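You operate a simulated robot arm through the tools that you are given. There is no shell and no other tool. Be economical: measure what you need, move in short steps, check, and stop when the job is done.

You are at the controls of a simulated two-armed robot. One attempt, no reset.

Task
Put the blue ramekin on the mess plate. Fetch the white ramekin and set it on the pantry worktop. Pick up the baking butter brush with one hand, pass it to the other hand and put it on the fridge top. Put the table jug on the pantry worktop. Take the teal jug and put it on top of the orange board. Put the green brush in the sea pan. Put the flour sifter on the yellow tabletop. Close the tin locker door. Push the plate drawer shut. Push the ice drawer shut. Take the brown pantry egg and put it on the front counter. Take the plate scourer and put it on top of the hob trivet. Put the herb pouch on the coffee worktop away on the fridge top. The order is free. Set down upright: table jug, teal jug, plate scourer.

It is judged by the outcome, as a careful person would: the job done as asked, and still so three seconds after it is handed in. It fails if anything else is knocked over, pushed out of place, dropped, spilled or broken.

Robot
Two 7-joint arms with two-finger grippers on one trunk, on a base that drives. Base frame: it is fixed to the floor where the robot stands at the start and does not move with it; the origin is under the middle of the robot, x ahead of it, y to its left, z up; the surface under the hand at the start is at about z = 0.88. Units: m, degrees, N and s.
The left shoulder is at the start at [0.024, 0.178, 1.211], the right one opposite. With the tool pointing down near the work surface each hand reaches from about 0.1 to 0.76 m from the robot's upright axis, wherever it stands, measured 20 degrees to its own side. Places, roughly: baking butter brush (4x6x15 cm) [0.4, 0.3, 0.9]; blue ramekin (11x11x6 cm) [0.5, 0.2, 0.9]; brown pantry egg (6x5x5 cm) [3.2, -5.4, 0.9]; flour sifter (31x12x12 cm) [-3.5, -4.8, 0.9]; fridge top [0.4, 2, 0.9]; front counter [3.5, -1.1, 0.9]; green brush (6x11x12 cm) [-3.3, -4.5, 0.9]; herb pouch [3.25, -4.75, 1]; hob trivet (15x15x4 cm) [4.6, -1.4, 0.5]; ice drawer [2.1, -6.1, 1]; mess plate (17x17x4 cm) [-1.4, -0.2, 0.8]; orange board (22x15x8 cm) [-3.5, 1.3, 0.9]; pantry worktop [-1.4, -2, 0.9]; plate drawer [5.4, -1.5, 0.7]; plate scourer (6x6x10 cm) [7.7, -1, 0.9]; sea pan (36x19x12 cm) [-1.4, -2.1, 0.9]; table jug (16x9x17 cm) [-1.1, 0, 0.8]; teal jug (14x8x16 cm) [-1.5, -1.8, 1]; tin locker door [6, -2.5, 0.5]; white ramekin (11x11x6 cm) [0.7, 0.2, 0.9]; yellow tabletop [-3.5, -3.7, 0.8]. Payload 2.2 kg a hand.
The TCP of each hand is the grasp point between the finger pads, 0.019 m short of the fingertips. In the tool frame z runs along the fingers and y along their closing line. Largest opening 0.116 m; the body of the gripper starts 0.07 m behind the TCP.
Orientation is that of the tool frame in the base frame, as a unit quaternion [w, x, y, z]. With the fingers straight down and closing along the base's y, the tool's x points along the base's -x, its y along +y and its z along -z.

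Tools
- The arms move only by the tool servo_tool. It takes "left_commands", "right_commands" or both (then of equal length, played together; a hand with none holds still); each is a list of rows, each an object of numbers (a shift or turn left out is 0, a gripper value left out holds the last): "ax", "ay", "az": the turn, a rotation vector about the tool's x, y, z in units of 4 degrees (1.0 is 4 degrees); "x", "y", "z": the shift along the tool's x, y, z in units of 25 mm (1.0 is 25 mm); "hand": the gripper command, from -1 (shut) to 1 (fully open), values between in proportion. In form: [{"ax": .., "ay": .., "az": .., "x": .., "y": .., "z": .., "hand": ..}, ...]. A call has 1 to 12 rows; each row shifts and turns the commanded pose from where the row before left it, along the tool's axes as they then stand. A call with a number of a shift or a turn outside -1 to 1 is refused whole. Each row takes 0.2 s and may step no farther than 0.05 m and 8.6 degrees from the row before; otherwise, or with a gripper value out of range, the whole call is refused. A pose out of reach is approached as far as the arm can. The call stops where the force on the tool passes 40 N (or 10 N more than at its start, if that is more) or the arm is blocked; 0.2 s more then pass. The fingers move at their own pace and stop on an object; they squeeze with about 28 N. The grip force told is the motor's: it shows also when the fingers shut on nothing. Time passes only in rows, and 0.2 s behind the last, so rows that do not move let the fingers close. It gives the time, the measured TCP pose, the force on the tool (base axes), the opening and the grip force at its end, in the units of the frame above (readings bear some noise), with the torque about the TCP (base axes, N m) and any sound that the robot's microphone picked up, and new pictures: "show" is both (left out), scene, wrist or none (wrist: the cameras of the hands that moved).
- Cameras (640 x 400 px; columns grow to the right, rows downward): "scene" is now at [0.0867, -0.0771, 1.3477]; the picture's right is [-0.67, -0.74, -0.02], its down [-0.68, 0.62, -0.39] and it looks along [0.30, -0.25, -0.92] (base axes); focal length 214 px, centre (320, 200). "left" rides on the left gripper at [0.069, 0.015, -0.097] in its tool frame; the picture's right is [-0.22, 0.98, 0.00], its down [-0.76, -0.17, -0.63] and it looks along [-0.62, -0.14, 0.77] (tool axes); focal length 251 px, centre (320, 200). "right" rides on the right gripper at [0.069, -0.015, -0.097] in its tool frame; the picture's right is [0.21, 0.98, 0.00], its down [-0.76, 0.17, -0.63] and it looks along [-0.62, 0.14, 0.77] (tool axes); focal length 251 px, centre (320, 200). There is no depth. A picture from a camera that has moved, and an enlarged one, comes with that camera's place and axes in the base frame and with its lens. The place of the scene camera against the robot may be out by one fixed shift of up to 0.018 m in any direction.
- slide_trunk(by): slides the trunk up (or, below 0, down) by that many m; the arms and the scene camera ride with it, the base frame stays. It gives what a move gives, with no picture.
- base_move(legs): drives the robot by 1 to 6 legs, each [ahead, left, turn to the left] in m, m and degrees, along the robot's own axes; the way and the turn of a leg run together, so that a leg with both is an arc; at most 1.5 m and 180 degrees a leg. The arms and the cameras ride along, it lands a little off, and it stops where it bumps. It gives what a move gives, and a new picture of the scene camera.
- aim_head(pan, tilt): turns the head with the scene camera to pan (to the left, within 80 degrees either way) and tilt (down, from -29 to 69), counted from straight ahead of the robot. It gives what a move gives, and a new picture of the scene camera.
- enlarge(camera, box): a new picture of the part [left, top, right, bottom] of that camera's present view, enlarged. No time passes.
- sign_off(): hands the job in; it is judged then, once.

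Go step by step. Nothing tells you exact positions but the pictures and the camera data: compare them with the known pose of the tool, close in by small moves and look again before you grip or let go. The budget is 567 turns and 360 pictures, counting those below and the enlarged ones. Unless the task says otherwise, let go and move clear before handing in, and close with one line.

The tools are called as name(argument=value, ...) on one line, values as JSON. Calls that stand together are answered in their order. servo_tool: Moves the arms, as the interface text tells. Its arguments: {"type":"object","properties":{"left_commands":{"type":"array"},"right_commands":{"type":"array"},"show":{"type":"string","enum":["both","scene","wrist","none"]}},"required":[]} The other tools are called the same way: slide_trunk (by) slides the trunk up or down; base_move (legs) drives the base; aim_head (pan, tilt) turns the head that bears the scene camera; enlarge (camera, box) takes an enlarged picture of a part of a camera's view; sign_off () hands the job in.

At the start:

```text
time_s: 0.0
left_tool_pos: [0.3169, 0.3896, 1.1476]
left_ee_rot: [0.0, 0.001, 1.0, 0.013]
left_contact_force: [0.7, -1.4, -0.1]
left_moment: [0.15, 0.07, -0.02]
left_finger_gap: 0.1163
left_gripper_force: 0.1
right_tool_pos: [0.4742, -0.0031, 1.1548]
right_ee_rot: [-0.001, 0.002, 1.0, 0.012]
right_contact_force: [0.1, -1.6, 0.6]
right_moment: [0.17, 0.03, 0.01]
right_finger_gap: 0.1162
right_gripper_force: 0.0
trunk travel left (down, up): [-0.35, 0.14]
robot x, y, heading: [-0.0009, -0.0092, -0.3]
head pan, tilt: [-41.7, 65.7]
```

scene: 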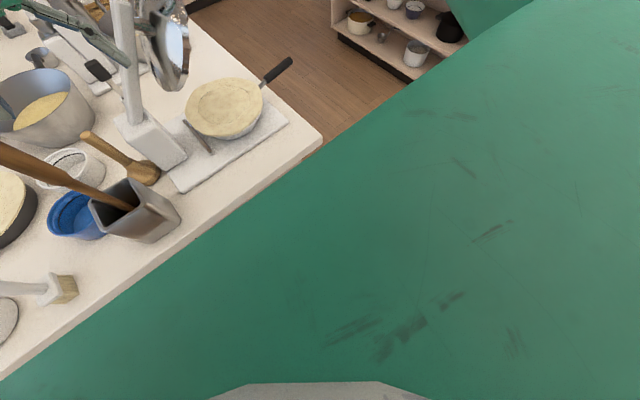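
right: 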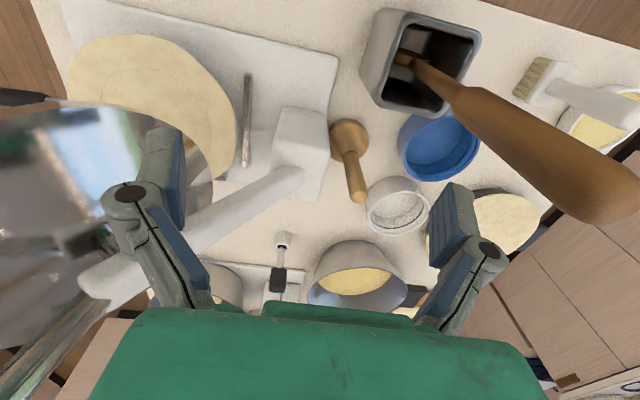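
left: 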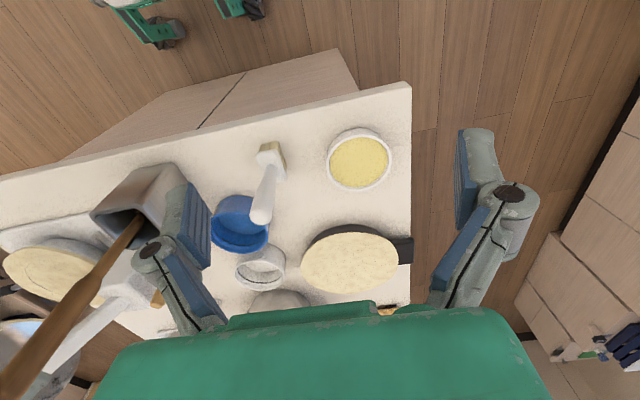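

I see the starting worktop with both ramekins and the butter brush ahead. First I look straight ahead with the head for a better view.

aim_head(pan=15, tilt=50)

aim_head(pan=75, tilt=15)

aim_head(pan=-75, tilt=15)

```text
time_s: 1.3
left_tool_pos: [0.314, 0.4539, 1.1261]
left_ee_rot: [0.0, -0.001, 1.0, -0.014]
left_contact_force: [0.4, 1.8, 0.3]
left_moment: [-0.14, -0.04, 0.04]
left_finger_gap: 0.1162
left_gripper_force: 0.3
right_tool_pos: [0.4714, 0.0611, 1.1549]
right_ee_rot: [0.001, 0.0, 1.0, -0.015]
right_contact_force: [-0.1, 2.0, -0.8]
right_moment: [-0.18, -0.07, 0.01]
right_finger_gap: 0.1161
right_gripper_force: 0.1
trunk travel left (down, up): [-0.35, 0.14]
robot x, y, heading: [-0.0015, -0.0008, -0.1]
head pan, tilt: [15.0, 50.0]
camera scene: at [0.1172, 0.0589, 1.3669], right [0.26, -0.97, 0.02], down [-0.74, -0.22, -0.63], along [0.62, 0.15, -0.77], focal length 214 px, centre (320, 200)
```

scene: 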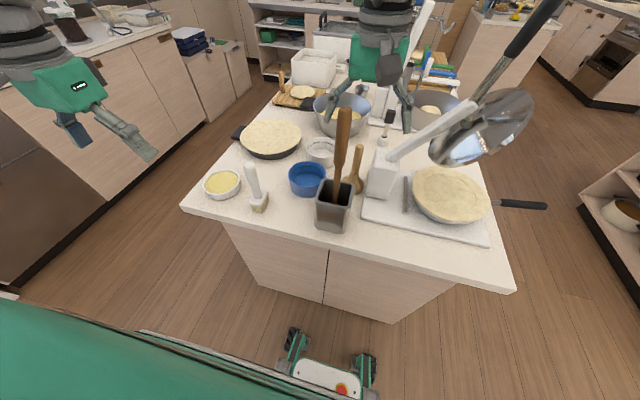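

```text
time_s: 2.6
left_tool_pos: [0.3143, 0.3808, 1.1506]
left_ee_rot: [0.001, 0.002, 1.0, 0.014]
left_contact_force: [-1.0, 0.1, 0.3]
left_moment: [0.0, 0.01, -0.03]
left_finger_gap: 0.1159
left_gripper_force: 0.1
right_tool_pos: [0.4716, -0.0141, 1.1564]
right_ee_rot: [0.001, 0.004, 1.0, 0.011]
right_contact_force: [0.9, -2.5, 0.8]
right_moment: [0.12, 0.13, -0.03]
right_finger_gap: 0.1158
right_gripper_force: 0.2
trunk travel left (down, up): [-0.35, 0.14]
robot x, y, heading: [0.0008, -0.0119, -0.1]
head pan, tilt: [75.0, 15.0]
camera scene: at [0.0662, 0.0453, 1.424], right [0.97, -0.26, -0.01], down [-0.07, -0.22, -0.97], along [0.25, 0.94, -0.23], focal length 214 px, centre (320, 200)
```

scene: 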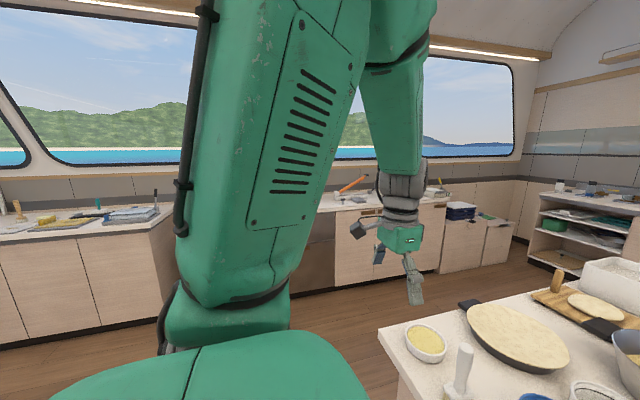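

```text
time_s: 4.9
left_tool_pos: [0.3122, 0.4449, 1.1281]
left_ee_rot: [0.0, 0.0, 1.0, -0.01]
left_contact_force: [-0.5, 0.6, 0.6]
left_moment: [-0.01, -0.06, -0.01]
left_finger_gap: 0.1159
left_gripper_force: 0.1
right_tool_pos: [0.4688, 0.0516, 1.1527]
right_ee_rot: [0.0, 0.001, 1.0, -0.011]
right_contact_force: [-0.8, 1.4, -0.9]
right_moment: [-0.1, -0.08, 0.01]
right_finger_gap: 0.1159
right_gripper_force: 0.2
trunk travel left (down, up): [-0.35, 0.14]
robot x, y, heading: [-0.0024, 0.0008, -0.1]
head pan, tilt: [-75.0, 15.0]
camera scene: at [0.066, -0.0409, 1.4237], right [-0.97, -0.26, 0.01], down [-0.07, 0.21, -0.97], along [0.25, -0.94, -0.23], focal length 214 px, centre (320, 200)
```

scene: 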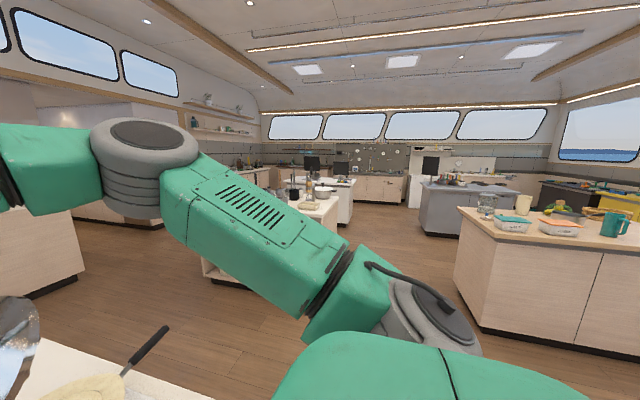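

The tool readings swing about 6 cm sideways while nothing moved, so the robot (or the floor) is rocking. I check this over time with a still hand.

servo_tool(left_commands=[{"x": 0}], show="wrist")

servo_tool(left_commands=[{"x": 0}, {"x": 0}], show="none")

servo_tool(left_commands=[{"x": 0}], show="wrist")

servo_tool(left_commands=[{"x": 0}], show="none")

servo_tool(left_commands=[{"x": 0}], show="wrist")

```text
time_s: 5.5
left_tool_pos: [0.3086, 0.4508, 1.1242]
left_ee_rot: [0.003, 0.0, 1.0, -0.015]
left_contact_force: [0.3, 0.8, -0.7]
left_moment: [-0.12, -0.04, 0.0]
left_finger_gap: 0.116
left_gripper_force: 0.0
right_tool_pos: [0.4662, 0.0576, 1.1557]
right_ee_rot: [0.002, 0.001, 1.0, -0.016]
right_contact_force: [-1.3, 1.6, -1.0]
right_moment: [-0.14, -0.07, -0.02]
right_finger_gap: 0.1161
right_gripper_force: 0.1
trunk travel left (down, up): [-0.35, 0.14]
robot x, y, heading: [0.0004, -0.012, 0.3]
head pan, tilt: [-75.0, 15.0]
stopped in row 1 (left hand): the arm was blocked; the commanded pose is now the measured one
camera left: at [0.2384, 0.4687, 1.2213], right [0.21, 0.98, -0.03], down [0.75, -0.15, 0.64], along [0.62, -0.16, -0.77], focal length 251 px, centre (320, 200)
```

left: 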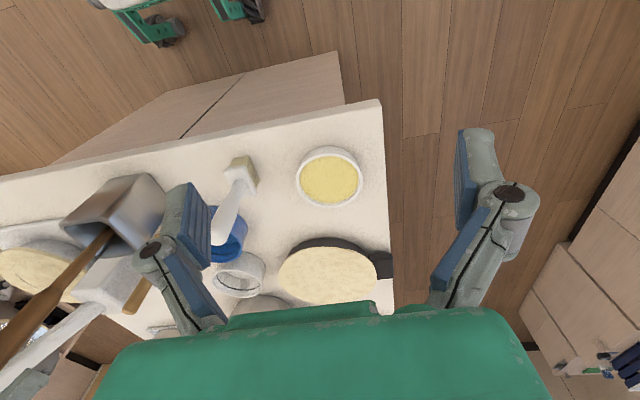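

```text
time_s: 6.3
left_tool_pos: [0.3079, 0.4227, 1.131]
left_ee_rot: [0.003, 0.003, 1.0, -0.006]
left_contact_force: [-0.7, 1.0, 0.0]
left_moment: [-0.04, -0.01, 0.01]
left_finger_gap: 0.1159
left_gripper_force: 0.0
right_tool_pos: [0.4685, 0.0285, 1.1578]
right_ee_rot: [0.004, 0.004, 1.0, -0.009]
right_contact_force: [-0.9, -0.2, -0.1]
right_moment: [-0.08, 0.0, 0.01]
right_finger_gap: 0.1157
right_gripper_force: 0.1
trunk travel left (down, up): [-0.35, 0.14]
robot x, y, heading: [0.0019, -0.0202, -0.1]
head pan, tilt: [-75.0, 15.0]
stopped in row 2 (left hand): the arm was blocked; the commanded pose is now the measured one
```

```text
time_s: 6.7
left_tool_pos: [0.3068, 0.4122, 1.1345]
left_ee_rot: [0.002, 0.003, 1.0, -0.003]
left_contact_force: [-1.0, 0.2, 0.1]
left_moment: [0.01, -0.01, 0.0]
left_finger_gap: 0.1161
left_gripper_force: 0.1
right_tool_pos: [0.4672, 0.0169, 1.1587]
right_ee_rot: [0.003, 0.004, 1.0, -0.006]
right_contact_force: [0.2, 0.3, 0.0]
right_moment: [-0.01, 0.01, 0.01]
right_finger_gap: 0.116
right_gripper_force: 0.1
trunk travel left (down, up): [-0.35, 0.14]
robot x, y, heading: [-0.0, -0.0243, 0.2]
head pan, tilt: [-75.0, 15.0]
camera left: at [0.237, 0.4288, 1.2308], right [0.22, 0.98, 0.0], down [0.75, -0.17, 0.64], along [0.62, -0.14, -0.77], focal length 251 px, centre (320, 200)
```

left: 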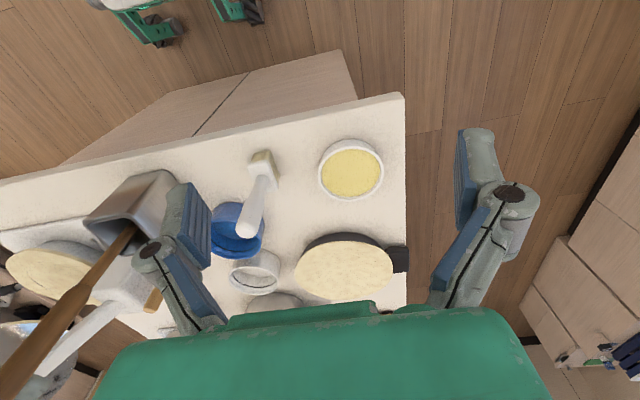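

```text
time_s: 7.1
left_tool_pos: [0.3087, 0.4019, 1.1413]
left_ee_rot: [0.002, 0.004, 1.0, 0.004]
left_contact_force: [-0.1, 0.2, -0.5]
left_moment: [0.01, 0.02, -0.02]
left_finger_gap: 0.1162
left_gripper_force: 0.0
right_tool_pos: [0.4684, 0.0046, 1.1587]
right_ee_rot: [0.003, 0.007, 1.0, 0.0]
right_contact_force: [0.9, -0.6, 0.3]
right_moment: [0.09, 0.09, 0.0]
right_finger_gap: 0.1159
right_gripper_force: 0.1
trunk travel left (down, up): [-0.35, 0.14]
robot x, y, heading: [-0.0016, -0.0274, 0.2]
head pan, tilt: [-75.0, 15.0]
```

```text
time_s: 7.7
left_tool_pos: [0.3012, 0.3678, 1.1528]
left_ee_rot: [0.003, 0.005, 1.0, 0.02]
left_contact_force: [0.9, -0.4, 0.9]
left_moment: [0.1, 0.0, -0.01]
left_finger_gap: 0.116
left_gripper_force: 0.2
right_tool_pos: [0.4626, -0.0306, 1.1619]
right_ee_rot: [0.004, 0.006, 1.0, 0.015]
right_contact_force: [1.0, -1.4, 0.1]
right_moment: [0.2, 0.07, 0.02]
right_finger_gap: 0.1161
right_gripper_force: 0.0
trunk travel left (down, up): [-0.35, 0.14]
robot x, y, heading: [-0.0012, -0.0311, -0.3]
head pan, tilt: [-75.0, 15.0]
stopped in row 1 (left hand): the arm was blocked; the commanded pose is now the measured one
camera left: at [0.2314, 0.3792, 1.2495], right [0.22, 0.97, 0.04], down [0.75, -0.2, 0.63], along [0.62, -0.11, -0.78], focal length 251 px, centre (320, 200)
```

left: 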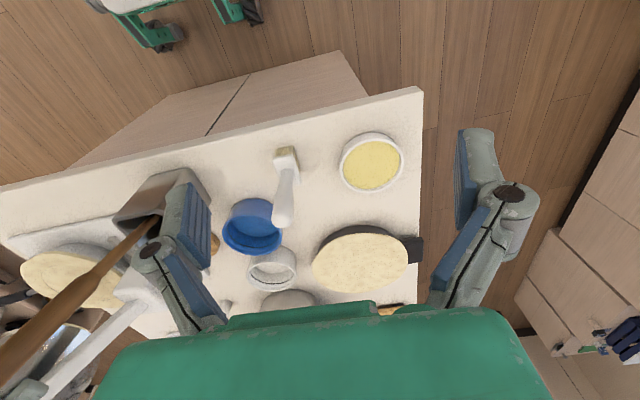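

The robot itself really sways against the counter. I sample a bit longer to learn whether it dies out.

servo_tool(right_commands=[{"x": 0}], show="none")

servo_tool(right_commands=[{"x": 0}], show="none")

servo_tool(right_commands=[{"x": 0}], show="none")

servo_tool(right_commands=[{"x": 0}], show="none")

servo_tool(right_commands=[{"x": 0}], show="none")

servo_tool(right_commands=[{"x": 0}], show="none")

```text
time_s: 8.3
left_tool_pos: [0.2982, 0.4644, 1.1225]
left_ee_rot: [0.006, -0.002, 1.0, -0.019]
left_contact_force: [-0.3, 1.6, -0.3]
left_moment: [-0.1, -0.06, -0.01]
left_finger_gap: 0.1157
left_gripper_force: 0.0
right_tool_pos: [0.4568, 0.072, 1.1583]
right_ee_rot: [0.006, 0.001, 1.0, -0.021]
right_contact_force: [-1.7, 2.8, -1.9]
right_moment: [-0.17, -0.11, 0.03]
right_finger_gap: 0.1161
right_gripper_force: 0.0
trunk travel left (down, up): [-0.35, 0.14]
robot x, y, heading: [-0.0033, -0.0036, -0.1]
head pan, tilt: [-75.0, 15.0]
stopped in row 1 (right hand): the arm was blocked; the commanded pose is now the measured one
```

```text
time_s: 8.9
left_tool_pos: [0.298, 0.4171, 1.138]
left_ee_rot: [0.006, 0.002, 1.0, -0.001]
left_contact_force: [0.5, 0.1, 0.3]
left_moment: [-0.04, 0.0, -0.02]
left_finger_gap: 0.1159
left_gripper_force: 0.1
right_tool_pos: [0.4566, 0.0219, 1.1615]
right_ee_rot: [0.007, 0.004, 1.0, -0.006]
right_contact_force: [-0.8, -0.6, -0.9]
right_moment: [-0.05, -0.03, -0.01]
right_finger_gap: 0.116
right_gripper_force: 0.1
trunk travel left (down, up): [-0.35, 0.14]
robot x, y, heading: [-0.0005, -0.0174, -0.2]
head pan, tilt: [-75.0, 15.0]
stopped in row 1 (right hand): the arm was blocked; the commanded pose is now the measured one
```

```text
time_s: 9.3
left_tool_pos: [0.2968, 0.4243, 1.134]
left_ee_rot: [0.006, 0.001, 1.0, -0.005]
left_contact_force: [-0.6, 0.3, 0.0]
left_moment: [-0.05, 0.0, -0.01]
left_finger_gap: 0.1162
left_gripper_force: 0.1
right_tool_pos: [0.4563, 0.0282, 1.161]
right_ee_rot: [0.006, 0.004, 1.0, -0.008]
right_contact_force: [0.2, 1.1, 0.0]
right_moment: [-0.02, -0.01, 0.01]
right_finger_gap: 0.1162
right_gripper_force: 0.0
trunk travel left (down, up): [-0.35, 0.14]
robot x, y, heading: [-0.0035, -0.0201, 0.1]
head pan, tilt: [-75.0, 15.0]
```

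```text
time_s: 9.7
left_tool_pos: [0.2988, 0.398, 1.1452]
left_ee_rot: [0.005, 0.003, 1.0, 0.006]
left_contact_force: [0.4, -0.1, 0.4]
left_moment: [0.02, -0.02, 0.02]
left_finger_gap: 0.1159
left_gripper_force: 0.0
right_tool_pos: [0.4581, 0.0007, 1.1611]
right_ee_rot: [0.006, 0.006, 1.0, 0.003]
right_contact_force: [0.6, -1.6, 0.0]
right_moment: [0.06, 0.12, -0.01]
right_finger_gap: 0.1159
right_gripper_force: 0.0
trunk travel left (down, up): [-0.35, 0.14]
robot x, y, heading: [-0.0054, -0.022, 0.0]
head pan, tilt: [-75.0, 15.0]
```

```text
time_s: 10.3
left_tool_pos: [0.2919, 0.3858, 1.1444]
left_ee_rot: [-0.004, 0.002, 1.0, 0.014]
left_contact_force: [0.2, -0.9, 0.2]
left_moment: [0.06, 0.02, -0.01]
left_finger_gap: 0.1162
left_gripper_force: 0.0
right_tool_pos: [0.4532, -0.0106, 1.1656]
right_ee_rot: [0.008, 0.004, 1.0, 0.009]
right_contact_force: [0.1, -2.6, -0.3]
right_moment: [0.14, 0.07, 0.03]
right_finger_gap: 0.116
right_gripper_force: 0.1
trunk travel left (down, up): [-0.35, 0.14]
robot x, y, heading: [-0.0043, -0.0185, -0.1]
head pan, tilt: [-75.0, 15.0]
stopped in row 1 (right hand): the arm was blocked; the commanded pose is now the measured one
```

```text
time_s: 10.7
left_tool_pos: [0.2936, 0.4295, 1.1396]
left_ee_rot: [0.009, 0.0, 1.0, -0.003]
left_contact_force: [-1.4, 0.4, -0.1]
left_moment: [-0.05, -0.01, 0.0]
left_finger_gap: 0.1161
left_gripper_force: 0.1
right_tool_pos: [0.4523, 0.0342, 1.1624]
right_ee_rot: [0.008, 0.002, 1.0, -0.006]
right_contact_force: [0.0, 0.7, 0.7]
right_moment: [-0.08, -0.06, 0.02]
right_finger_gap: 0.1163
right_gripper_force: 0.0
trunk travel left (down, up): [-0.35, 0.14]
robot x, y, heading: [-0.0014, -0.0128, 0.3]
head pan, tilt: [-75.0, 15.0]
```

The counter is fixed in the base frame; the robot rolls about ±1.5° with a period of roughly 2.5 s. I test whether a longer hold keeps the tool in place.

servo_tool(right_commands=[{"x": 0}, {"x": 0}, {"x": 0}, {"x": 0}, {"x": 0}, {"x": 0}, {"x": 0}, {"x": 0}, {"x": 0}, {"x": 0}, {"x": 0}, {"x": 0}], show="none")

servo_tool(right_commands=[{"x": 0}, {"x": 0}, {"x": 0}, {"x": 0}, {"x": 0}, {"x": 0}, {"x": 0}, {"x": 0}, {"x": 0}, {"x": 0}, {"x": 0}, {"x": 0}], show="none")

servo_tool(right_commands=[{"x": 0}, {"x": 0}, {"x": 0}, {"x": 0}, {"x": 0}, {"x": 0}, {"x": 0}, {"x": 0}, {"x": 0}, {"x": 0}, {"x": 0}, {"x": 0}], show="none")

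```text
time_s: 13.3
left_tool_pos: [0.2925, 0.414, 1.1431]
left_ee_rot: [0.01, 0.0, 1.0, 0.004]
left_contact_force: [-0.4, 0.8, -0.2]
left_moment: [-0.01, -0.04, 0.0]
left_finger_gap: 0.1161
left_gripper_force: 0.1
right_tool_pos: [0.4534, 0.0181, 1.1636]
right_ee_rot: [0.008, 0.004, 1.0, 0.0]
right_contact_force: [-0.8, 0.2, 0.7]
right_moment: [-0.01, -0.02, 0.02]
right_finger_gap: 0.1159
right_gripper_force: 0.1
trunk travel left (down, up): [-0.35, 0.14]
robot x, y, heading: [-0.0013, -0.0122, 0.1]
head pan, tilt: [-75.0, 15.0]
```

```text
time_s: 16.1
left_tool_pos: [0.2818, 0.4577, 1.1277]
left_ee_rot: [0.013, -0.004, 1.0, -0.018]
left_contact_force: [-0.6, 1.5, 0.9]
left_moment: [-0.09, -0.05, 0.01]
left_finger_gap: 0.1158
left_gripper_force: 0.0
right_tool_pos: [0.444, 0.0641, 1.1625]
right_ee_rot: [0.01, -0.001, 1.0, -0.021]
right_contact_force: [0.0, 1.0, -1.1]
right_moment: [-0.18, -0.12, 0.0]
right_finger_gap: 0.1161
right_gripper_force: 0.0
trunk travel left (down, up): [-0.35, 0.14]
robot x, y, heading: [-0.0023, -0.0171, 0.4]
head pan, tilt: [-75.0, 15.0]
stopped in row 12 (right hand): the arm was blocked; the commanded pose is now the measured one
```

```text
time_s: 18.7
left_tool_pos: [0.2846, 0.423, 1.1409]
left_ee_rot: [0.014, -0.004, 1.0, 0.0]
left_contact_force: [0.4, -0.6, 0.7]
left_moment: [0.02, 0.01, 0.0]
left_finger_gap: 0.1158
left_gripper_force: 0.2
right_tool_pos: [0.4485, 0.0238, 1.1647]
right_ee_rot: [0.008, 0.003, 1.0, -0.007]
right_contact_force: [0.6, -0.6, 1.2]
right_moment: [0.02, -0.08, -0.01]
right_finger_gap: 0.1159
right_gripper_force: 0.1
trunk travel left (down, up): [-0.35, 0.14]
robot x, y, heading: [-0.0041, -0.0278, 0.6]
head pan, tilt: [-75.0, 15.0]
```

Holding shows irregular sway; I sample it finely once more to find its rhythm before touching anything.

servo_tool(right_commands=[{"x": 0}], show="none")

servo_tool(right_commands=[{"x": 0}], show="none")

servo_tool(right_commands=[{"x": 0}], show="none")

servo_tool(right_commands=[{"x": 0}], show="none")

servo_tool(right_commands=[{"x": 0}], show="none")

servo_tool(right_commands=[{"x": 0}], show="none")

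servo_tool(right_commands=[{"x": 0}], show="none")

servo_tool(right_commands=[{"x": 0}], show="none")

servo_tool(right_commands=[{"x": 0}], show="none")

servo_tool(right_commands=[{"x": 0}], show="none")

```text
time_s: 19.1
left_tool_pos: [0.2848, 0.4356, 1.1216]
left_ee_rot: [-0.007, 0.001, 1.0, -0.008]
left_contact_force: [-0.5, 1.0, -1.0]
left_moment: [0.01, -0.02, 0.01]
left_finger_gap: 0.116
left_gripper_force: 0.0
right_tool_pos: [0.4479, 0.041, 1.1601]
right_ee_rot: [0.007, 0.004, 1.0, -0.013]
right_contact_force: [-0.4, -0.3, -1.6]
right_moment: [-0.01, 0.0, 0.05]
right_finger_gap: 0.116
right_gripper_force: 0.0
trunk travel left (down, up): [-0.35, 0.14]
robot x, y, heading: [-0.0039, -0.0173, 0.1]
head pan, tilt: [-75.0, 15.0]
```

```text
time_s: 19.7
left_tool_pos: [0.2734, 0.4655, 1.1245]
left_ee_rot: [0.018, -0.007, 1.0, -0.021]
left_contact_force: [-0.8, 0.4, -0.6]
left_moment: [-0.09, -0.08, 0.02]
left_finger_gap: 0.1164
left_gripper_force: 0.1
right_tool_pos: [0.4384, 0.0709, 1.1649]
right_ee_rot: [0.012, -0.002, 1.0, -0.028]
right_contact_force: [-0.8, 2.1, -0.9]
right_moment: [-0.17, -0.18, 0.02]
right_finger_gap: 0.116
right_gripper_force: 0.0
trunk travel left (down, up): [-0.35, 0.14]
robot x, y, heading: [-0.007, -0.0291, 0.6]
head pan, tilt: [-75.0, 15.0]
stopped in row 1 (right hand): the arm was blocked; the commanded pose is now the measured one
```

```text
time_s: 20.3
left_tool_pos: [0.2732, 0.3492, 1.1543]
left_ee_rot: [-0.001, -0.004, 1.0, 0.026]
left_contact_force: [0.6, -1.4, 0.1]
left_moment: [0.2, 0.1, 0.0]
left_finger_gap: 0.116
left_gripper_force: 0.0
right_tool_pos: [0.4447, -0.0532, 1.1707]
right_ee_rot: [0.011, 0.003, 1.0, 0.017]
right_contact_force: [-0.5, -2.0, 0.2]
right_moment: [0.25, 0.01, 0.0]
right_finger_gap: 0.1159
right_gripper_force: 0.0
trunk travel left (down, up): [-0.35, 0.14]
robot x, y, heading: [-0.0092, -0.0515, 0.7]
head pan, tilt: [-75.0, 15.0]
stopped in row 1 (right hand): the arm was blocked; the commanded pose is now the measured one
```

```text
time_s: 20.9
left_tool_pos: [0.2664, 0.4214, 1.127]
left_ee_rot: [-0.014, -0.007, 1.0, -0.001]
left_contact_force: [0.5, -0.9, -0.2]
left_moment: [0.04, -0.03, -0.02]
left_finger_gap: 0.116
left_gripper_force: 0.0
right_tool_pos: [0.4388, 0.0252, 1.1685]
right_ee_rot: [0.012, -0.002, 1.0, -0.009]
right_contact_force: [-1.0, -0.4, 0.7]
right_moment: [0.03, -0.07, 0.0]
right_finger_gap: 0.1158
right_gripper_force: 0.0
trunk travel left (down, up): [-0.35, 0.14]
robot x, y, heading: [-0.0045, -0.0329, 0.8]
head pan, tilt: [-75.0, 15.0]
stopped in row 1 (right hand): the arm was blocked; the commanded pose is now the measured one
```

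```text
time_s: 21.3
left_tool_pos: [0.2706, 0.3893, 1.1492]
left_ee_rot: [0.006, -0.006, 1.0, 0.013]
left_contact_force: [1.5, -0.3, 1.3]
left_moment: [0.03, 0.02, -0.04]
left_finger_gap: 0.1161
left_gripper_force: 0.0
right_tool_pos: [0.4401, -0.0087, 1.1699]
right_ee_rot: [0.011, 0.0, 1.0, 0.005]
right_contact_force: [0.4, -0.4, 0.2]
right_moment: [0.09, 0.06, -0.03]
right_finger_gap: 0.1161
right_gripper_force: 0.0
trunk travel left (down, up): [-0.35, 0.14]
robot x, y, heading: [-0.0059, -0.0307, 0.9]
head pan, tilt: [-75.0, 15.0]
```

```text
time_s: 21.9
left_tool_pos: [0.263, 0.3799, 1.1378]
left_ee_rot: [-0.023, -0.007, 1.0, 0.019]
left_contact_force: [0.1, -1.1, -0.1]
left_moment: [0.12, 0.01, 0.01]
left_finger_gap: 0.1162
left_gripper_force: 0.1
right_tool_pos: [0.4361, -0.0187, 1.1715]
right_ee_rot: [0.013, -0.002, 1.0, 0.012]
right_contact_force: [0.5, -2.4, -0.2]
right_moment: [0.09, 0.03, 0.04]
right_finger_gap: 0.1159
right_gripper_force: 0.0
trunk travel left (down, up): [-0.35, 0.14]
robot x, y, heading: [-0.0062, -0.0316, 0.8]
head pan, tilt: [-75.0, 15.0]
stopped in row 1 (right hand): the arm was blocked; the commanded pose is now the measured one
```

```text
time_s: 22.3
left_tool_pos: [0.2633, 0.4262, 1.1336]
left_ee_rot: [-0.006, -0.01, 1.0, 0.002]
left_contact_force: [-0.5, 0.8, 0.2]
left_moment: [-0.05, -0.03, 0.01]
left_finger_gap: 0.1158
left_gripper_force: 0.0
right_tool_pos: [0.4336, 0.0309, 1.1702]
right_ee_rot: [0.014, -0.005, 1.0, -0.004]
right_contact_force: [-0.8, 0.5, -0.8]
right_moment: [-0.11, -0.05, -0.03]
right_finger_gap: 0.1159
right_gripper_force: 0.1
trunk travel left (down, up): [-0.35, 0.14]
robot x, y, heading: [-0.0028, -0.0226, 0.8]
head pan, tilt: [-75.0, 15.0]
```

```text
time_s: 22.7
left_tool_pos: [0.2601, 0.3993, 1.1302]
left_ee_rot: [-0.026, -0.009, 1.0, 0.01]
left_contact_force: [-0.1, 0.0, 0.0]
left_moment: [-0.01, 0.01, -0.01]
left_finger_gap: 0.116
left_gripper_force: 0.1
right_tool_pos: [0.4345, 0.003, 1.1707]
right_ee_rot: [0.013, -0.003, 1.0, 0.003]
right_contact_force: [-0.2, -0.6, -0.5]
right_moment: [0.02, 0.01, 0.0]
right_finger_gap: 0.1158
right_gripper_force: 0.0
trunk travel left (down, up): [-0.35, 0.14]
robot x, y, heading: [-0.0036, -0.0249, 1.0]
head pan, tilt: [-75.0, 15.0]
```

```text
time_s: 23.1
left_tool_pos: [0.2652, 0.3991, 1.1427]
left_ee_rot: [-0.005, -0.008, 1.0, 0.013]
left_contact_force: [0.0, -0.1, -0.3]
left_moment: [-0.03, -0.02, -0.05]
left_finger_gap: 0.1159
left_gripper_force: 0.0
right_tool_pos: [0.4361, 0.0008, 1.1704]
right_ee_rot: [0.013, -0.002, 1.0, 0.005]
right_contact_force: [0.1, -0.4, 0.7]
right_moment: [0.02, 0.04, 0.03]
right_finger_gap: 0.116
right_gripper_force: 0.1
trunk travel left (down, up): [-0.35, 0.14]
robot x, y, heading: [-0.0069, -0.0254, 0.9]
head pan, tilt: [-75.0, 15.0]
```

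```text
time_s: 23.5
left_tool_pos: [0.2607, 0.428, 1.1211]
left_ee_rot: [-0.027, -0.009, 1.0, -0.002]
left_contact_force: [-0.6, -0.6, -1.6]
left_moment: [-0.06, -0.03, 0.01]
left_finger_gap: 0.116
left_gripper_force: 0.1
right_tool_pos: [0.4331, 0.0328, 1.1688]
right_ee_rot: [0.013, -0.005, 1.0, -0.007]
right_contact_force: [-1.1, 1.4, -0.3]
right_moment: [-0.06, -0.08, -0.03]
right_finger_gap: 0.1161
right_gripper_force: 0.1
trunk travel left (down, up): [-0.35, 0.14]
robot x, y, heading: [-0.0078, -0.0217, 0.8]
head pan, tilt: [-75.0, 15.0]
```

Servo holding itself seems to keep the rocking alive; I test letting time pass through the trunk tool with no motion.

slide_trunk(by=0)

slide_trunk(by=0)

slide_trunk(by=-0.05)

slide_trunk(by=0)

```text
time_s: 24.0
left_tool_pos: [0.2652, 0.4009, 1.1421]
left_ee_rot: [-0.005, -0.009, 1.0, 0.012]
left_contact_force: [0.0, -0.5, 0.6]
left_moment: [0.03, 0.0, -0.02]
left_finger_gap: 0.1161
left_gripper_force: 0.1
right_tool_pos: [0.4347, 0.0029, 1.1706]
right_ee_rot: [0.013, -0.002, 1.0, 0.005]
right_contact_force: [0.7, -1.3, 0.1]
right_moment: [0.0, -0.01, 0.01]
right_finger_gap: 0.1161
right_gripper_force: 0.0
trunk travel left (down, up): [-0.35, 0.14]
robot x, y, heading: [-0.0062, -0.0264, 0.8]
head pan, tilt: [-75.0, 15.0]
```

```text
time_s: 24.5
left_tool_pos: [0.2579, 0.3946, 1.13]
left_ee_rot: [-0.029, -0.009, 0.999, 0.011]
left_contact_force: [0.5, 0.5, -0.9]
left_moment: [-0.02, -0.05, 0.01]
left_finger_gap: 0.116
left_gripper_force: 0.1
right_tool_pos: [0.4323, -0.0008, 1.1727]
right_ee_rot: [0.015, -0.004, 1.0, 0.006]
right_contact_force: [-0.5, 0.6, 0.4]
right_moment: [-0.01, -0.02, 0.0]
right_finger_gap: 0.116
right_gripper_force: 0.1
trunk travel left (down, up): [-0.35, 0.14]
robot x, y, heading: [-0.0075, -0.0302, 0.8]
head pan, tilt: [-75.0, 15.0]
```

```text
time_s: 25.4
left_tool_pos: [0.2582, 0.3845, 1.084]
left_ee_rot: [-0.029, -0.009, 0.999, 0.015]
left_contact_force: [-0.3, 0.8, -0.4]
left_moment: [-0.03, -0.03, 0.01]
left_finger_gap: 0.1162
left_gripper_force: 0.1
right_tool_pos: [0.4322, -0.011, 1.1248]
right_ee_rot: [0.015, -0.004, 1.0, 0.01]
right_contact_force: [1.2, -0.4, 1.1]
right_moment: [0.01, -0.05, 0.0]
right_finger_gap: 0.116
right_gripper_force: 0.1
trunk travel left (down, up): [-0.3, 0.19]
robot x, y, heading: [-0.0023, -0.032, 0.9]
head pan, tilt: [-75.0, 15.0]
```

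```text
time_s: 25.9
left_tool_pos: [0.2627, 0.4425, 1.0777]
left_ee_rot: [-0.005, -0.01, 1.0, -0.008]
left_contact_force: [-1.0, -0.1, -0.2]
left_moment: [-0.01, -0.01, 0.03]
left_finger_gap: 0.116
left_gripper_force: 0.1
right_tool_pos: [0.4316, 0.0497, 1.1211]
right_ee_rot: [0.015, -0.005, 1.0, -0.012]
right_contact_force: [-0.7, 1.2, 0.1]
right_moment: [-0.14, -0.12, 0.0]
right_finger_gap: 0.1161
right_gripper_force: 0.1
trunk travel left (down, up): [-0.3, 0.19]
robot x, y, heading: [-0.0048, -0.0149, 1.2]
head pan, tilt: [-75.0, 15.0]
```

The sway (about ±3 cm at hand height, sideways) is persistent, so I'll work with wide-open fingers closing along the sway direction. I raise the trunk back, pull the right hand back from the tall utensils, and bring the left hand above the upright butter brush at about [0.41, 0.30].

slide_trunk(by=0.05)

aim_head(pan=25, tilt=50)

servo_tool(left_commands=[{"y": -0.7}, {"x": -0.5, "y": -0.7}, {"x": -1, "y": -0.7}, {"x": -1, "y": -0.7}, {"x": -1, "y": -0.7}, {"x": -1, "y": -0.7}], right_commands=[{"x": 1}, {"x": 1}, {"x": 1}, {"x": 1}, {"x": 1}, {"x": 0.5}], show="both")

```text
time_s: 26.9
left_tool_pos: [0.2626, 0.4492, 1.1255]
left_ee_rot: [-0.005, -0.01, 1.0, -0.01]
left_contact_force: [-0.1, 0.3, -0.3]
left_moment: [-0.04, -0.01, 0.02]
left_finger_gap: 0.1158
left_gripper_force: 0.1
right_tool_pos: [0.4319, 0.055, 1.1696]
right_ee_rot: [0.014, -0.006, 1.0, -0.014]
right_contact_force: [-1.1, 1.5, -1.2]
right_moment: [-0.18, -0.16, -0.01]
right_finger_gap: 0.1159
right_gripper_force: 0.1
trunk travel left (down, up): [-0.35, 0.14]
robot x, y, heading: [-0.0071, -0.0145, 0.9]
head pan, tilt: [-75.0, 15.0]
```

```text
time_s: 28.6
left_tool_pos: [0.2622, 0.4352, 1.1315]
left_ee_rot: [-0.004, -0.009, 1.0, -0.003]
left_contact_force: [0.0, -1.0, 0.5]
left_moment: [0.0, -0.05, 0.03]
left_finger_gap: 0.1161
left_gripper_force: 0.0
right_tool_pos: [0.4304, 0.0403, 1.1718]
right_ee_rot: [0.016, -0.004, 1.0, -0.008]
right_contact_force: [-1.2, 0.9, 0.3]
right_moment: [-0.06, -0.11, -0.02]
right_finger_gap: 0.1161
right_gripper_force: 0.0
trunk travel left (down, up): [-0.35, 0.14]
robot x, y, heading: [-0.0019, -0.0168, 1.0]
head pan, tilt: [25.0, 50.0]
camera scene: at [0.1045, 0.0231, 1.3682], right [0.44, -0.9, 0.0], down [-0.69, -0.34, -0.64], along [0.58, 0.28, -0.77], focal length 214 px, centre (320, 200)
```

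scene: 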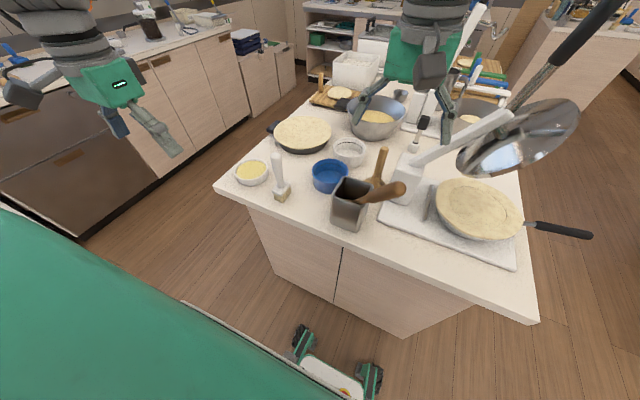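

```text
time_s: 30.2
left_tool_pos: [0.379, 0.2306, 1.1531]
left_ee_rot: [-0.005, -0.007, 0.999, 0.036]
left_contact_force: [1.6, -1.9, 0.9]
left_moment: [0.14, 0.12, -0.05]
left_finger_gap: 0.1158
left_gripper_force: 0.1
right_tool_pos: [0.2991, -0.065, 1.1706]
right_ee_rot: [0.015, -0.001, 1.0, 0.027]
right_contact_force: [1.7, -1.1, 0.6]
right_moment: [0.09, 0.11, 0.03]
right_finger_gap: 0.1162
right_gripper_force: 0.1
trunk travel left (down, up): [-0.35, 0.14]
robot x, y, heading: [-0.0055, -0.0425, 1.1]
head pan, tilt: [25.0, 50.0]
stopped in row 6 (left hand): the arm was blocked; the commanded pose is now the measured one
camera scene: at [0.1092, -0.0547, 1.3679], right [0.44, -0.9, -0.04], down [-0.69, -0.31, -0.65], along [0.58, 0.31, -0.76], focal length 214 px, centre (320, 200)
camera right: at [0.2271, -0.086, 1.2648], right [-0.22, 0.97, 0.05], down [0.74, 0.13, 0.66], along [0.64, 0.18, -0.75], focal length 251 px, centre (320, 200)
camera left: at [0.3105, 0.2372, 1.251], right [0.2, 0.98, 0.07], down [0.77, -0.2, 0.61], along [0.61, -0.07, -0.79], focal length 251 px, centre (320, 200)
```

scene: 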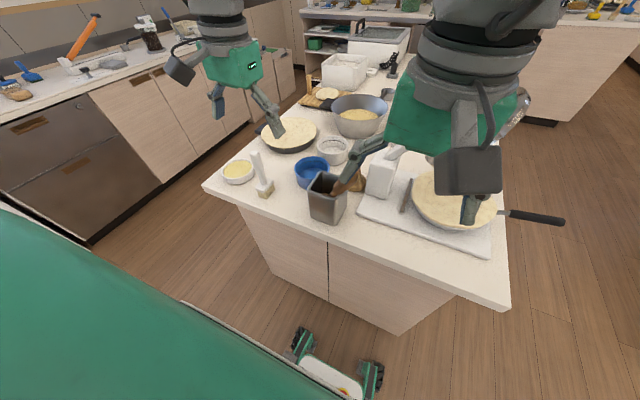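
right: 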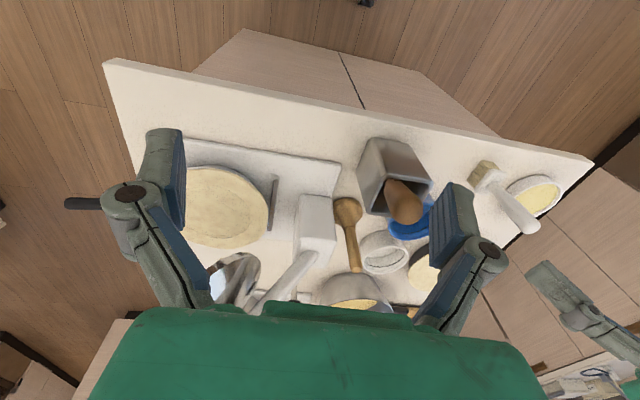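
left: 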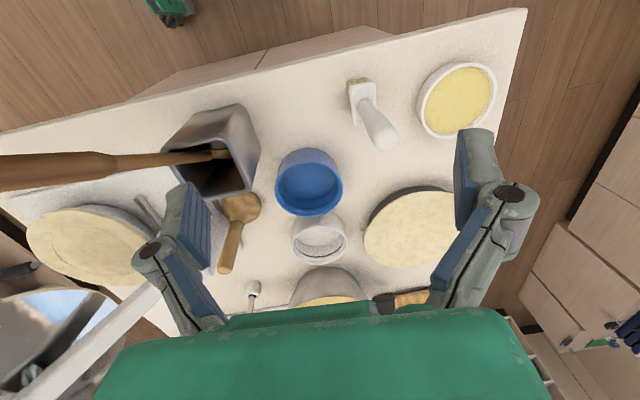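

The sideways move excited the rocking further, so it seems excited by motion. I wait and watch whether it settles.

slide_trunk(by=0)

slide_trunk(by=0)

slide_trunk(by=0)

slide_trunk(by=0)

slide_trunk(by=0)

slide_trunk(by=0)

```text
time_s: 30.7
left_tool_pos: [0.3795, 0.3048, 1.1336]
left_ee_rot: [-0.007, -0.007, 1.0, 0.006]
left_contact_force: [1.1, -0.7, -0.9]
left_moment: [0.08, 0.07, 0.03]
left_finger_gap: 0.1159
left_gripper_force: 0.1
right_tool_pos: [0.2966, 0.0138, 1.1681]
right_ee_rot: [0.014, -0.002, 1.0, -0.001]
right_contact_force: [-0.8, 0.3, -1.9]
right_moment: [0.01, -0.07, 0.01]
right_finger_gap: 0.116
right_gripper_force: 0.0
trunk travel left (down, up): [-0.35, 0.14]
robot x, y, heading: [-0.0052, -0.0258, 1.0]
head pan, tilt: [25.0, 50.0]
```

```text
time_s: 31.2
left_tool_pos: [0.3784, 0.257, 1.1448]
left_ee_rot: [-0.008, -0.009, 1.0, 0.026]
left_contact_force: [0.0, 0.0, -0.4]
left_moment: [0.01, 0.03, -0.01]
left_finger_gap: 0.116
left_gripper_force: 0.1
right_tool_pos: [0.2988, -0.0392, 1.1698]
right_ee_rot: [0.014, -0.001, 1.0, 0.018]
right_contact_force: [0.5, -0.7, 0.2]
right_moment: [0.01, 0.02, 0.0]
right_finger_gap: 0.1161
right_gripper_force: 0.1
trunk travel left (down, up): [-0.35, 0.14]
robot x, y, heading: [-0.0071, -0.0392, 1.1]
head pan, tilt: [25.0, 50.0]
```

```text
time_s: 31.7
left_tool_pos: [0.3759, 0.2731, 1.142]
left_ee_rot: [-0.005, -0.009, 1.0, 0.018]
left_contact_force: [-0.5, 0.4, 0.3]
left_moment: [0.01, 0.01, 0.0]
left_finger_gap: 0.116
left_gripper_force: 0.0
right_tool_pos: [0.2945, -0.0195, 1.1702]
right_ee_rot: [0.016, -0.003, 1.0, 0.011]
right_contact_force: [-1.2, 0.9, 0.3]
right_moment: [-0.01, -0.05, 0.02]
right_finger_gap: 0.1159
right_gripper_force: 0.0
trunk travel left (down, up): [-0.35, 0.14]
robot x, y, heading: [-0.0046, -0.0318, 1.0]
head pan, tilt: [25.0, 50.0]
```

```text
time_s: 32.2
left_tool_pos: [0.3753, 0.2917, 1.1409]
left_ee_rot: [-0.006, -0.01, 1.0, 0.013]
left_contact_force: [-1.0, 0.2, 0.2]
left_moment: [0.0, -0.04, 0.0]
left_finger_gap: 0.1159
left_gripper_force: 0.1
right_tool_pos: [0.2949, -0.003, 1.1713]
right_ee_rot: [0.016, -0.003, 1.0, 0.006]
right_contact_force: [-0.3, 1.0, 0.0]
right_moment: [0.01, -0.04, 0.01]
right_finger_gap: 0.116
right_gripper_force: 0.1
trunk travel left (down, up): [-0.35, 0.14]
robot x, y, heading: [-0.0037, -0.0315, 0.9]
head pan, tilt: [25.0, 50.0]
```

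```text
time_s: 32.7
left_tool_pos: [0.3768, 0.2384, 1.1511]
left_ee_rot: [-0.003, -0.007, 1.0, 0.03]
left_contact_force: [-0.4, -0.2, 0.6]
left_moment: [-0.01, 0.02, -0.02]
left_finger_gap: 0.116
left_gripper_force: 0.0
right_tool_pos: [0.2952, -0.055, 1.1725]
right_ee_rot: [0.016, -0.002, 1.0, 0.024]
right_contact_force: [1.1, -0.7, 0.1]
right_moment: [0.07, 0.1, 0.0]
right_finger_gap: 0.1161
right_gripper_force: 0.1
trunk travel left (down, up): [-0.35, 0.14]
robot x, y, heading: [-0.001, -0.0405, 1.2]
head pan, tilt: [25.0, 50.0]
```

```text
time_s: 33.2
left_tool_pos: [0.3763, 0.3189, 1.1328]
left_ee_rot: [-0.006, -0.011, 1.0, 0.0]
left_contact_force: [-1.0, 1.0, 0.8]
left_moment: [-0.06, -0.04, 0.02]
left_finger_gap: 0.116
left_gripper_force: 0.0
right_tool_pos: [0.2945, 0.0261, 1.1707]
right_ee_rot: [0.016, -0.004, 1.0, -0.005]
right_contact_force: [-1.3, 0.8, -0.2]
right_moment: [-0.12, -0.14, -0.01]
right_finger_gap: 0.1162
right_gripper_force: 0.0
trunk travel left (down, up): [-0.35, 0.14]
robot x, y, heading: [-0.0044, -0.027, 0.8]
head pan, tilt: [25.0, 50.0]
```

The sway is a steady sine of about 1.17 s period and ±4 cm; my finger opening allows for it around the thin brush handle at about [0.424, 0.297], top near z 1.03. I align the left hand above it, and move the right hand away from the spoon handle.

servo_tool(left_commands=[{"x": -0.32, "y": 0.15}, {"x": -0.32, "y": 0.15}, {"x": -0.32, "y": 0.15}, {"x": -0.32, "y": 0.15}, {"x": -0.32, "y": 0.15}, {"x": -0.32, "y": 0.15}], right_commands=[{"y": -0.8, "z": -0.3}, {"y": -0.8, "z": -0.3}, {"y": -0.8, "z": -0.3}, {"y": -0.8, "z": -0.3}, {"y": -0.8, "z": -0.3}, {"y": -0.8, "z": -0.3}], show="none")

slide_trunk(by=0)

slide_trunk(by=0)

slide_trunk(by=0)

slide_trunk(by=0)

```text
time_s: 34.8
left_tool_pos: [0.4264, 0.2581, 1.1492]
left_ee_rot: [-0.005, -0.006, 1.0, 0.03]
left_contact_force: [0.4, -0.5, -1.2]
left_moment: [-0.01, 0.02, -0.02]
left_finger_gap: 0.1157
left_gripper_force: 0.1
right_tool_pos: [0.2963, -0.1833, 1.2097]
right_ee_rot: [0.014, -0.001, 1.0, 0.023]
right_contact_force: [0.5, -0.7, 0.0]
right_moment: [-0.01, 0.01, 0.01]
right_finger_gap: 0.1161
right_gripper_force: 0.1
trunk travel left (down, up): [-0.35, 0.14]
robot x, y, heading: [-0.0038, -0.0492, 1.2]
head pan, tilt: [25.0, 50.0]
stopped in row 6 (left hand): the arm was blocked; the commanded pose is now the measured one
```

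```text
time_s: 35.3
left_tool_pos: [0.4257, 0.2788, 1.1464]
left_ee_rot: [-0.003, -0.006, 1.0, 0.022]
left_contact_force: [-0.3, 0.1, -0.6]
left_moment: [0.01, 0.01, -0.01]
left_finger_gap: 0.1159
left_gripper_force: 0.1
right_tool_pos: [0.2934, -0.1587, 1.212]
right_ee_rot: [0.016, -0.003, 1.0, 0.013]
right_contact_force: [-1.0, -0.1, -0.5]
right_moment: [-0.01, 0.01, -0.03]
right_finger_gap: 0.116
right_gripper_force: 0.0
trunk travel left (down, up): [-0.35, 0.14]
robot x, y, heading: [0.0017, -0.0449, 0.9]
head pan, tilt: [25.0, 50.0]
```

```text
time_s: 35.8
left_tool_pos: [0.4248, 0.2923, 1.1438]
left_ee_rot: [-0.004, -0.006, 1.0, 0.018]
left_contact_force: [-0.4, 0.4, -0.3]
left_moment: [-0.06, -0.05, 0.03]
left_finger_gap: 0.116
left_gripper_force: 0.1
right_tool_pos: [0.2941, -0.1463, 1.2137]
right_ee_rot: [0.015, 0.0, 1.0, 0.012]
right_contact_force: [0.0, 0.4, -0.5]
right_moment: [-0.04, -0.01, 0.01]
right_finger_gap: 0.1158
right_gripper_force: 0.1
trunk travel left (down, up): [-0.35, 0.14]
robot x, y, heading: [-0.0065, -0.0392, 1.2]
head pan, tilt: [25.0, 50.0]
```

```text
time_s: 36.3
left_tool_pos: [0.4239, 0.2432, 1.1552]
left_ee_rot: [-0.002, -0.004, 0.999, 0.036]
left_contact_force: [-0.1, -1.8, 0.3]
left_moment: [0.05, 0.03, -0.02]
left_finger_gap: 0.1161
left_gripper_force: 0.0
right_tool_pos: [0.2923, -0.1969, 1.211]
right_ee_rot: [0.016, -0.001, 1.0, 0.026]
right_contact_force: [0.1, -1.0, 0.7]
right_moment: [0.06, 0.06, -0.03]
right_finger_gap: 0.1159
right_gripper_force: 0.1
trunk travel left (down, up): [-0.35, 0.14]
robot x, y, heading: [-0.0017, -0.0543, 1.1]
head pan, tilt: [25.0, 50.0]
```

```text
time_s: 36.8
left_tool_pos: [0.4242, 0.3224, 1.1382]
left_ee_rot: [-0.004, -0.009, 1.0, 0.006]
left_contact_force: [-1.0, 2.0, -0.6]
left_moment: [-0.13, -0.06, 0.02]
left_finger_gap: 0.116
left_gripper_force: 0.1
right_tool_pos: [0.2926, -0.1154, 1.2172]
right_ee_rot: [0.017, -0.003, 1.0, -0.001]
right_contact_force: [-1.0, 1.1, 0.5]
right_moment: [-0.08, -0.05, 0.06]
right_finger_gap: 0.116
right_gripper_force: 0.0
trunk travel left (down, up): [-0.35, 0.14]
robot x, y, heading: [0.0008, -0.0345, 1.3]
head pan, tilt: [25.0, 50.0]
```

Mean hand position is now about [0.424, 0.282] with ±4 cm sway, inside the finger opening. I descend, close and lift a little in one go.

servo_tool(left_commands=[{"z": 0.9, "y": 0.1}, {"z": 0.9, "y": 0.1}, {"z": 0.9, "y": 0.1}, {"z": 0.9, "y": 0.1}, {"z": 0.9, "y": 0.1}, {"z": 0.9, "y": 0.1}, {"z": 0.9, "y": 0.1}, {"hand": -1}, {"hand": -1}, {"hand": -1}, {"z": -0.6, "hand": -1}, {"z": -0.8, "hand": -1}])

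```text
time_s: 38.8
left_tool_pos: [0.4238, 0.3356, 0.9853]
left_ee_rot: [0.003, -0.01, 1.0, 0.009]
left_contact_force: [-1.1, 0.1, -1.1]
left_moment: [-0.02, -0.03, 0.0]
left_finger_gap: 0.0244
left_gripper_force: 28.1
right_tool_pos: [0.2913, -0.1215, 1.2174]
right_ee_rot: [0.018, -0.004, 1.0, 0.002]
right_contact_force: [0.2, -0.5, -0.4]
right_moment: [-0.01, -0.04, 0.02]
right_finger_gap: 0.1161
right_gripper_force: 0.0
trunk travel left (down, up): [-0.35, 0.14]
robot x, y, heading: [-0.0001, -0.0311, 1.0]
head pan, tilt: [25.0, 50.0]
stopped in row 10 (left hand): the force on the tool passed its limit at 48 N (the readings are from after the stop); the commanded pose is now the measured one
camera scene: at [0.1079, 0.038, 1.3667], right [0.44, -0.9, 0.02], down [-0.69, -0.35, -0.63], along [0.58, 0.26, -0.77], focal length 214 px, centre (320, 200)
camera left: at [0.3546, 0.3467, 1.0825], right [0.2, 0.98, 0.02], down [0.76, -0.16, 0.63], along [0.62, -0.11, -0.77], focal length 251 px, centre (320, 200)
```

scene: 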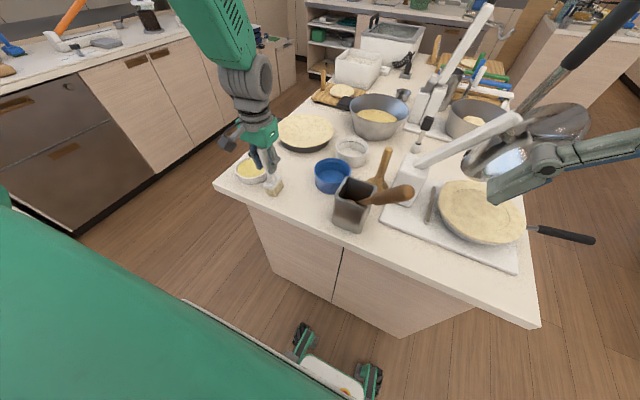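
left: 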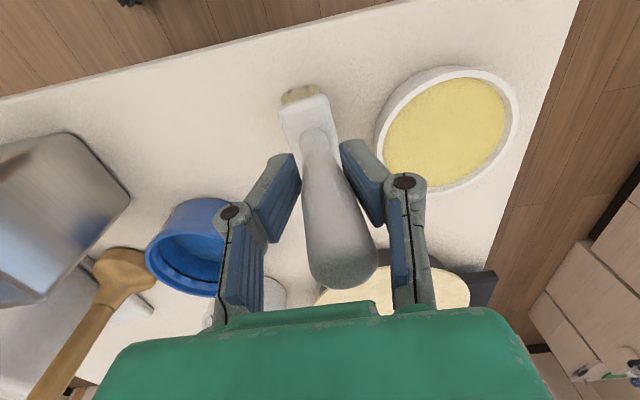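

The brush handle is gripped (gap 24 mm, 28 N). I lift it straight up.

servo_tool(left_commands=[{"z": -0.6, "hand": -1}, {"z": -0.8, "hand": -1}, {"z": -0.8, "hand": -1}, {"z": -0.8, "hand": -1}, {"z": -0.8, "hand": -1}, {"z": -0.8, "hand": -1}, {"z": -0.8, "hand": -1}, {"z": -0.8, "hand": -1}])

```text
time_s: 40.6
left_tool_pos: [0.424, 0.3227, 1.1451]
left_ee_rot: [0.003, -0.008, 1.0, 0.013]
left_contact_force: [-0.8, 0.5, -0.1]
left_moment: [-0.02, -0.02, 0.05]
left_finger_gap: 0.0241
left_gripper_force: 27.6
right_tool_pos: [0.2902, -0.1298, 1.2158]
right_ee_rot: [0.019, -0.004, 1.0, 0.006]
right_contact_force: [-0.1, 0.5, -0.3]
right_moment: [-0.02, 0.02, -0.05]
right_finger_gap: 0.1159
right_gripper_force: 0.1
trunk travel left (down, up): [-0.35, 0.14]
robot x, y, heading: [-0.0029, -0.0335, 0.6]
head pan, tilt: [25.0, 50.0]
camera scene: at [0.1093, 0.0339, 1.367], right [0.44, -0.9, 0.02], down [-0.69, -0.35, -0.63], along [0.57, 0.27, -0.77], focal length 214 px, centre (320, 200)
camera left: at [0.354, 0.3335, 1.2418], right [0.2, 0.98, 0.03], down [0.75, -0.17, 0.63], along [0.63, -0.1, -0.77], focal length 251 px, centre (320, 200)
```

scene: 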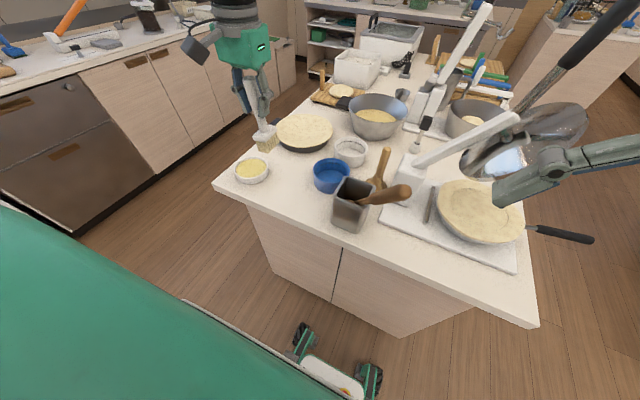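
left: 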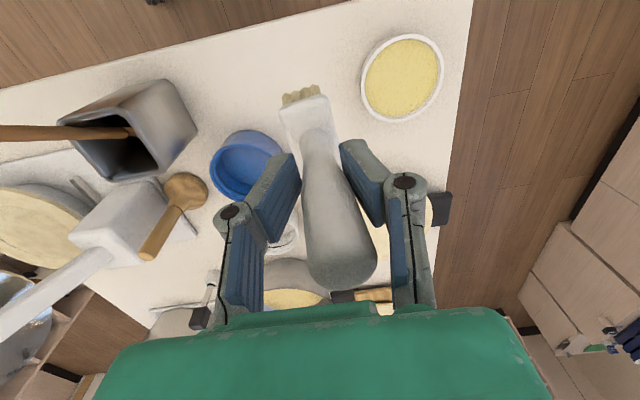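

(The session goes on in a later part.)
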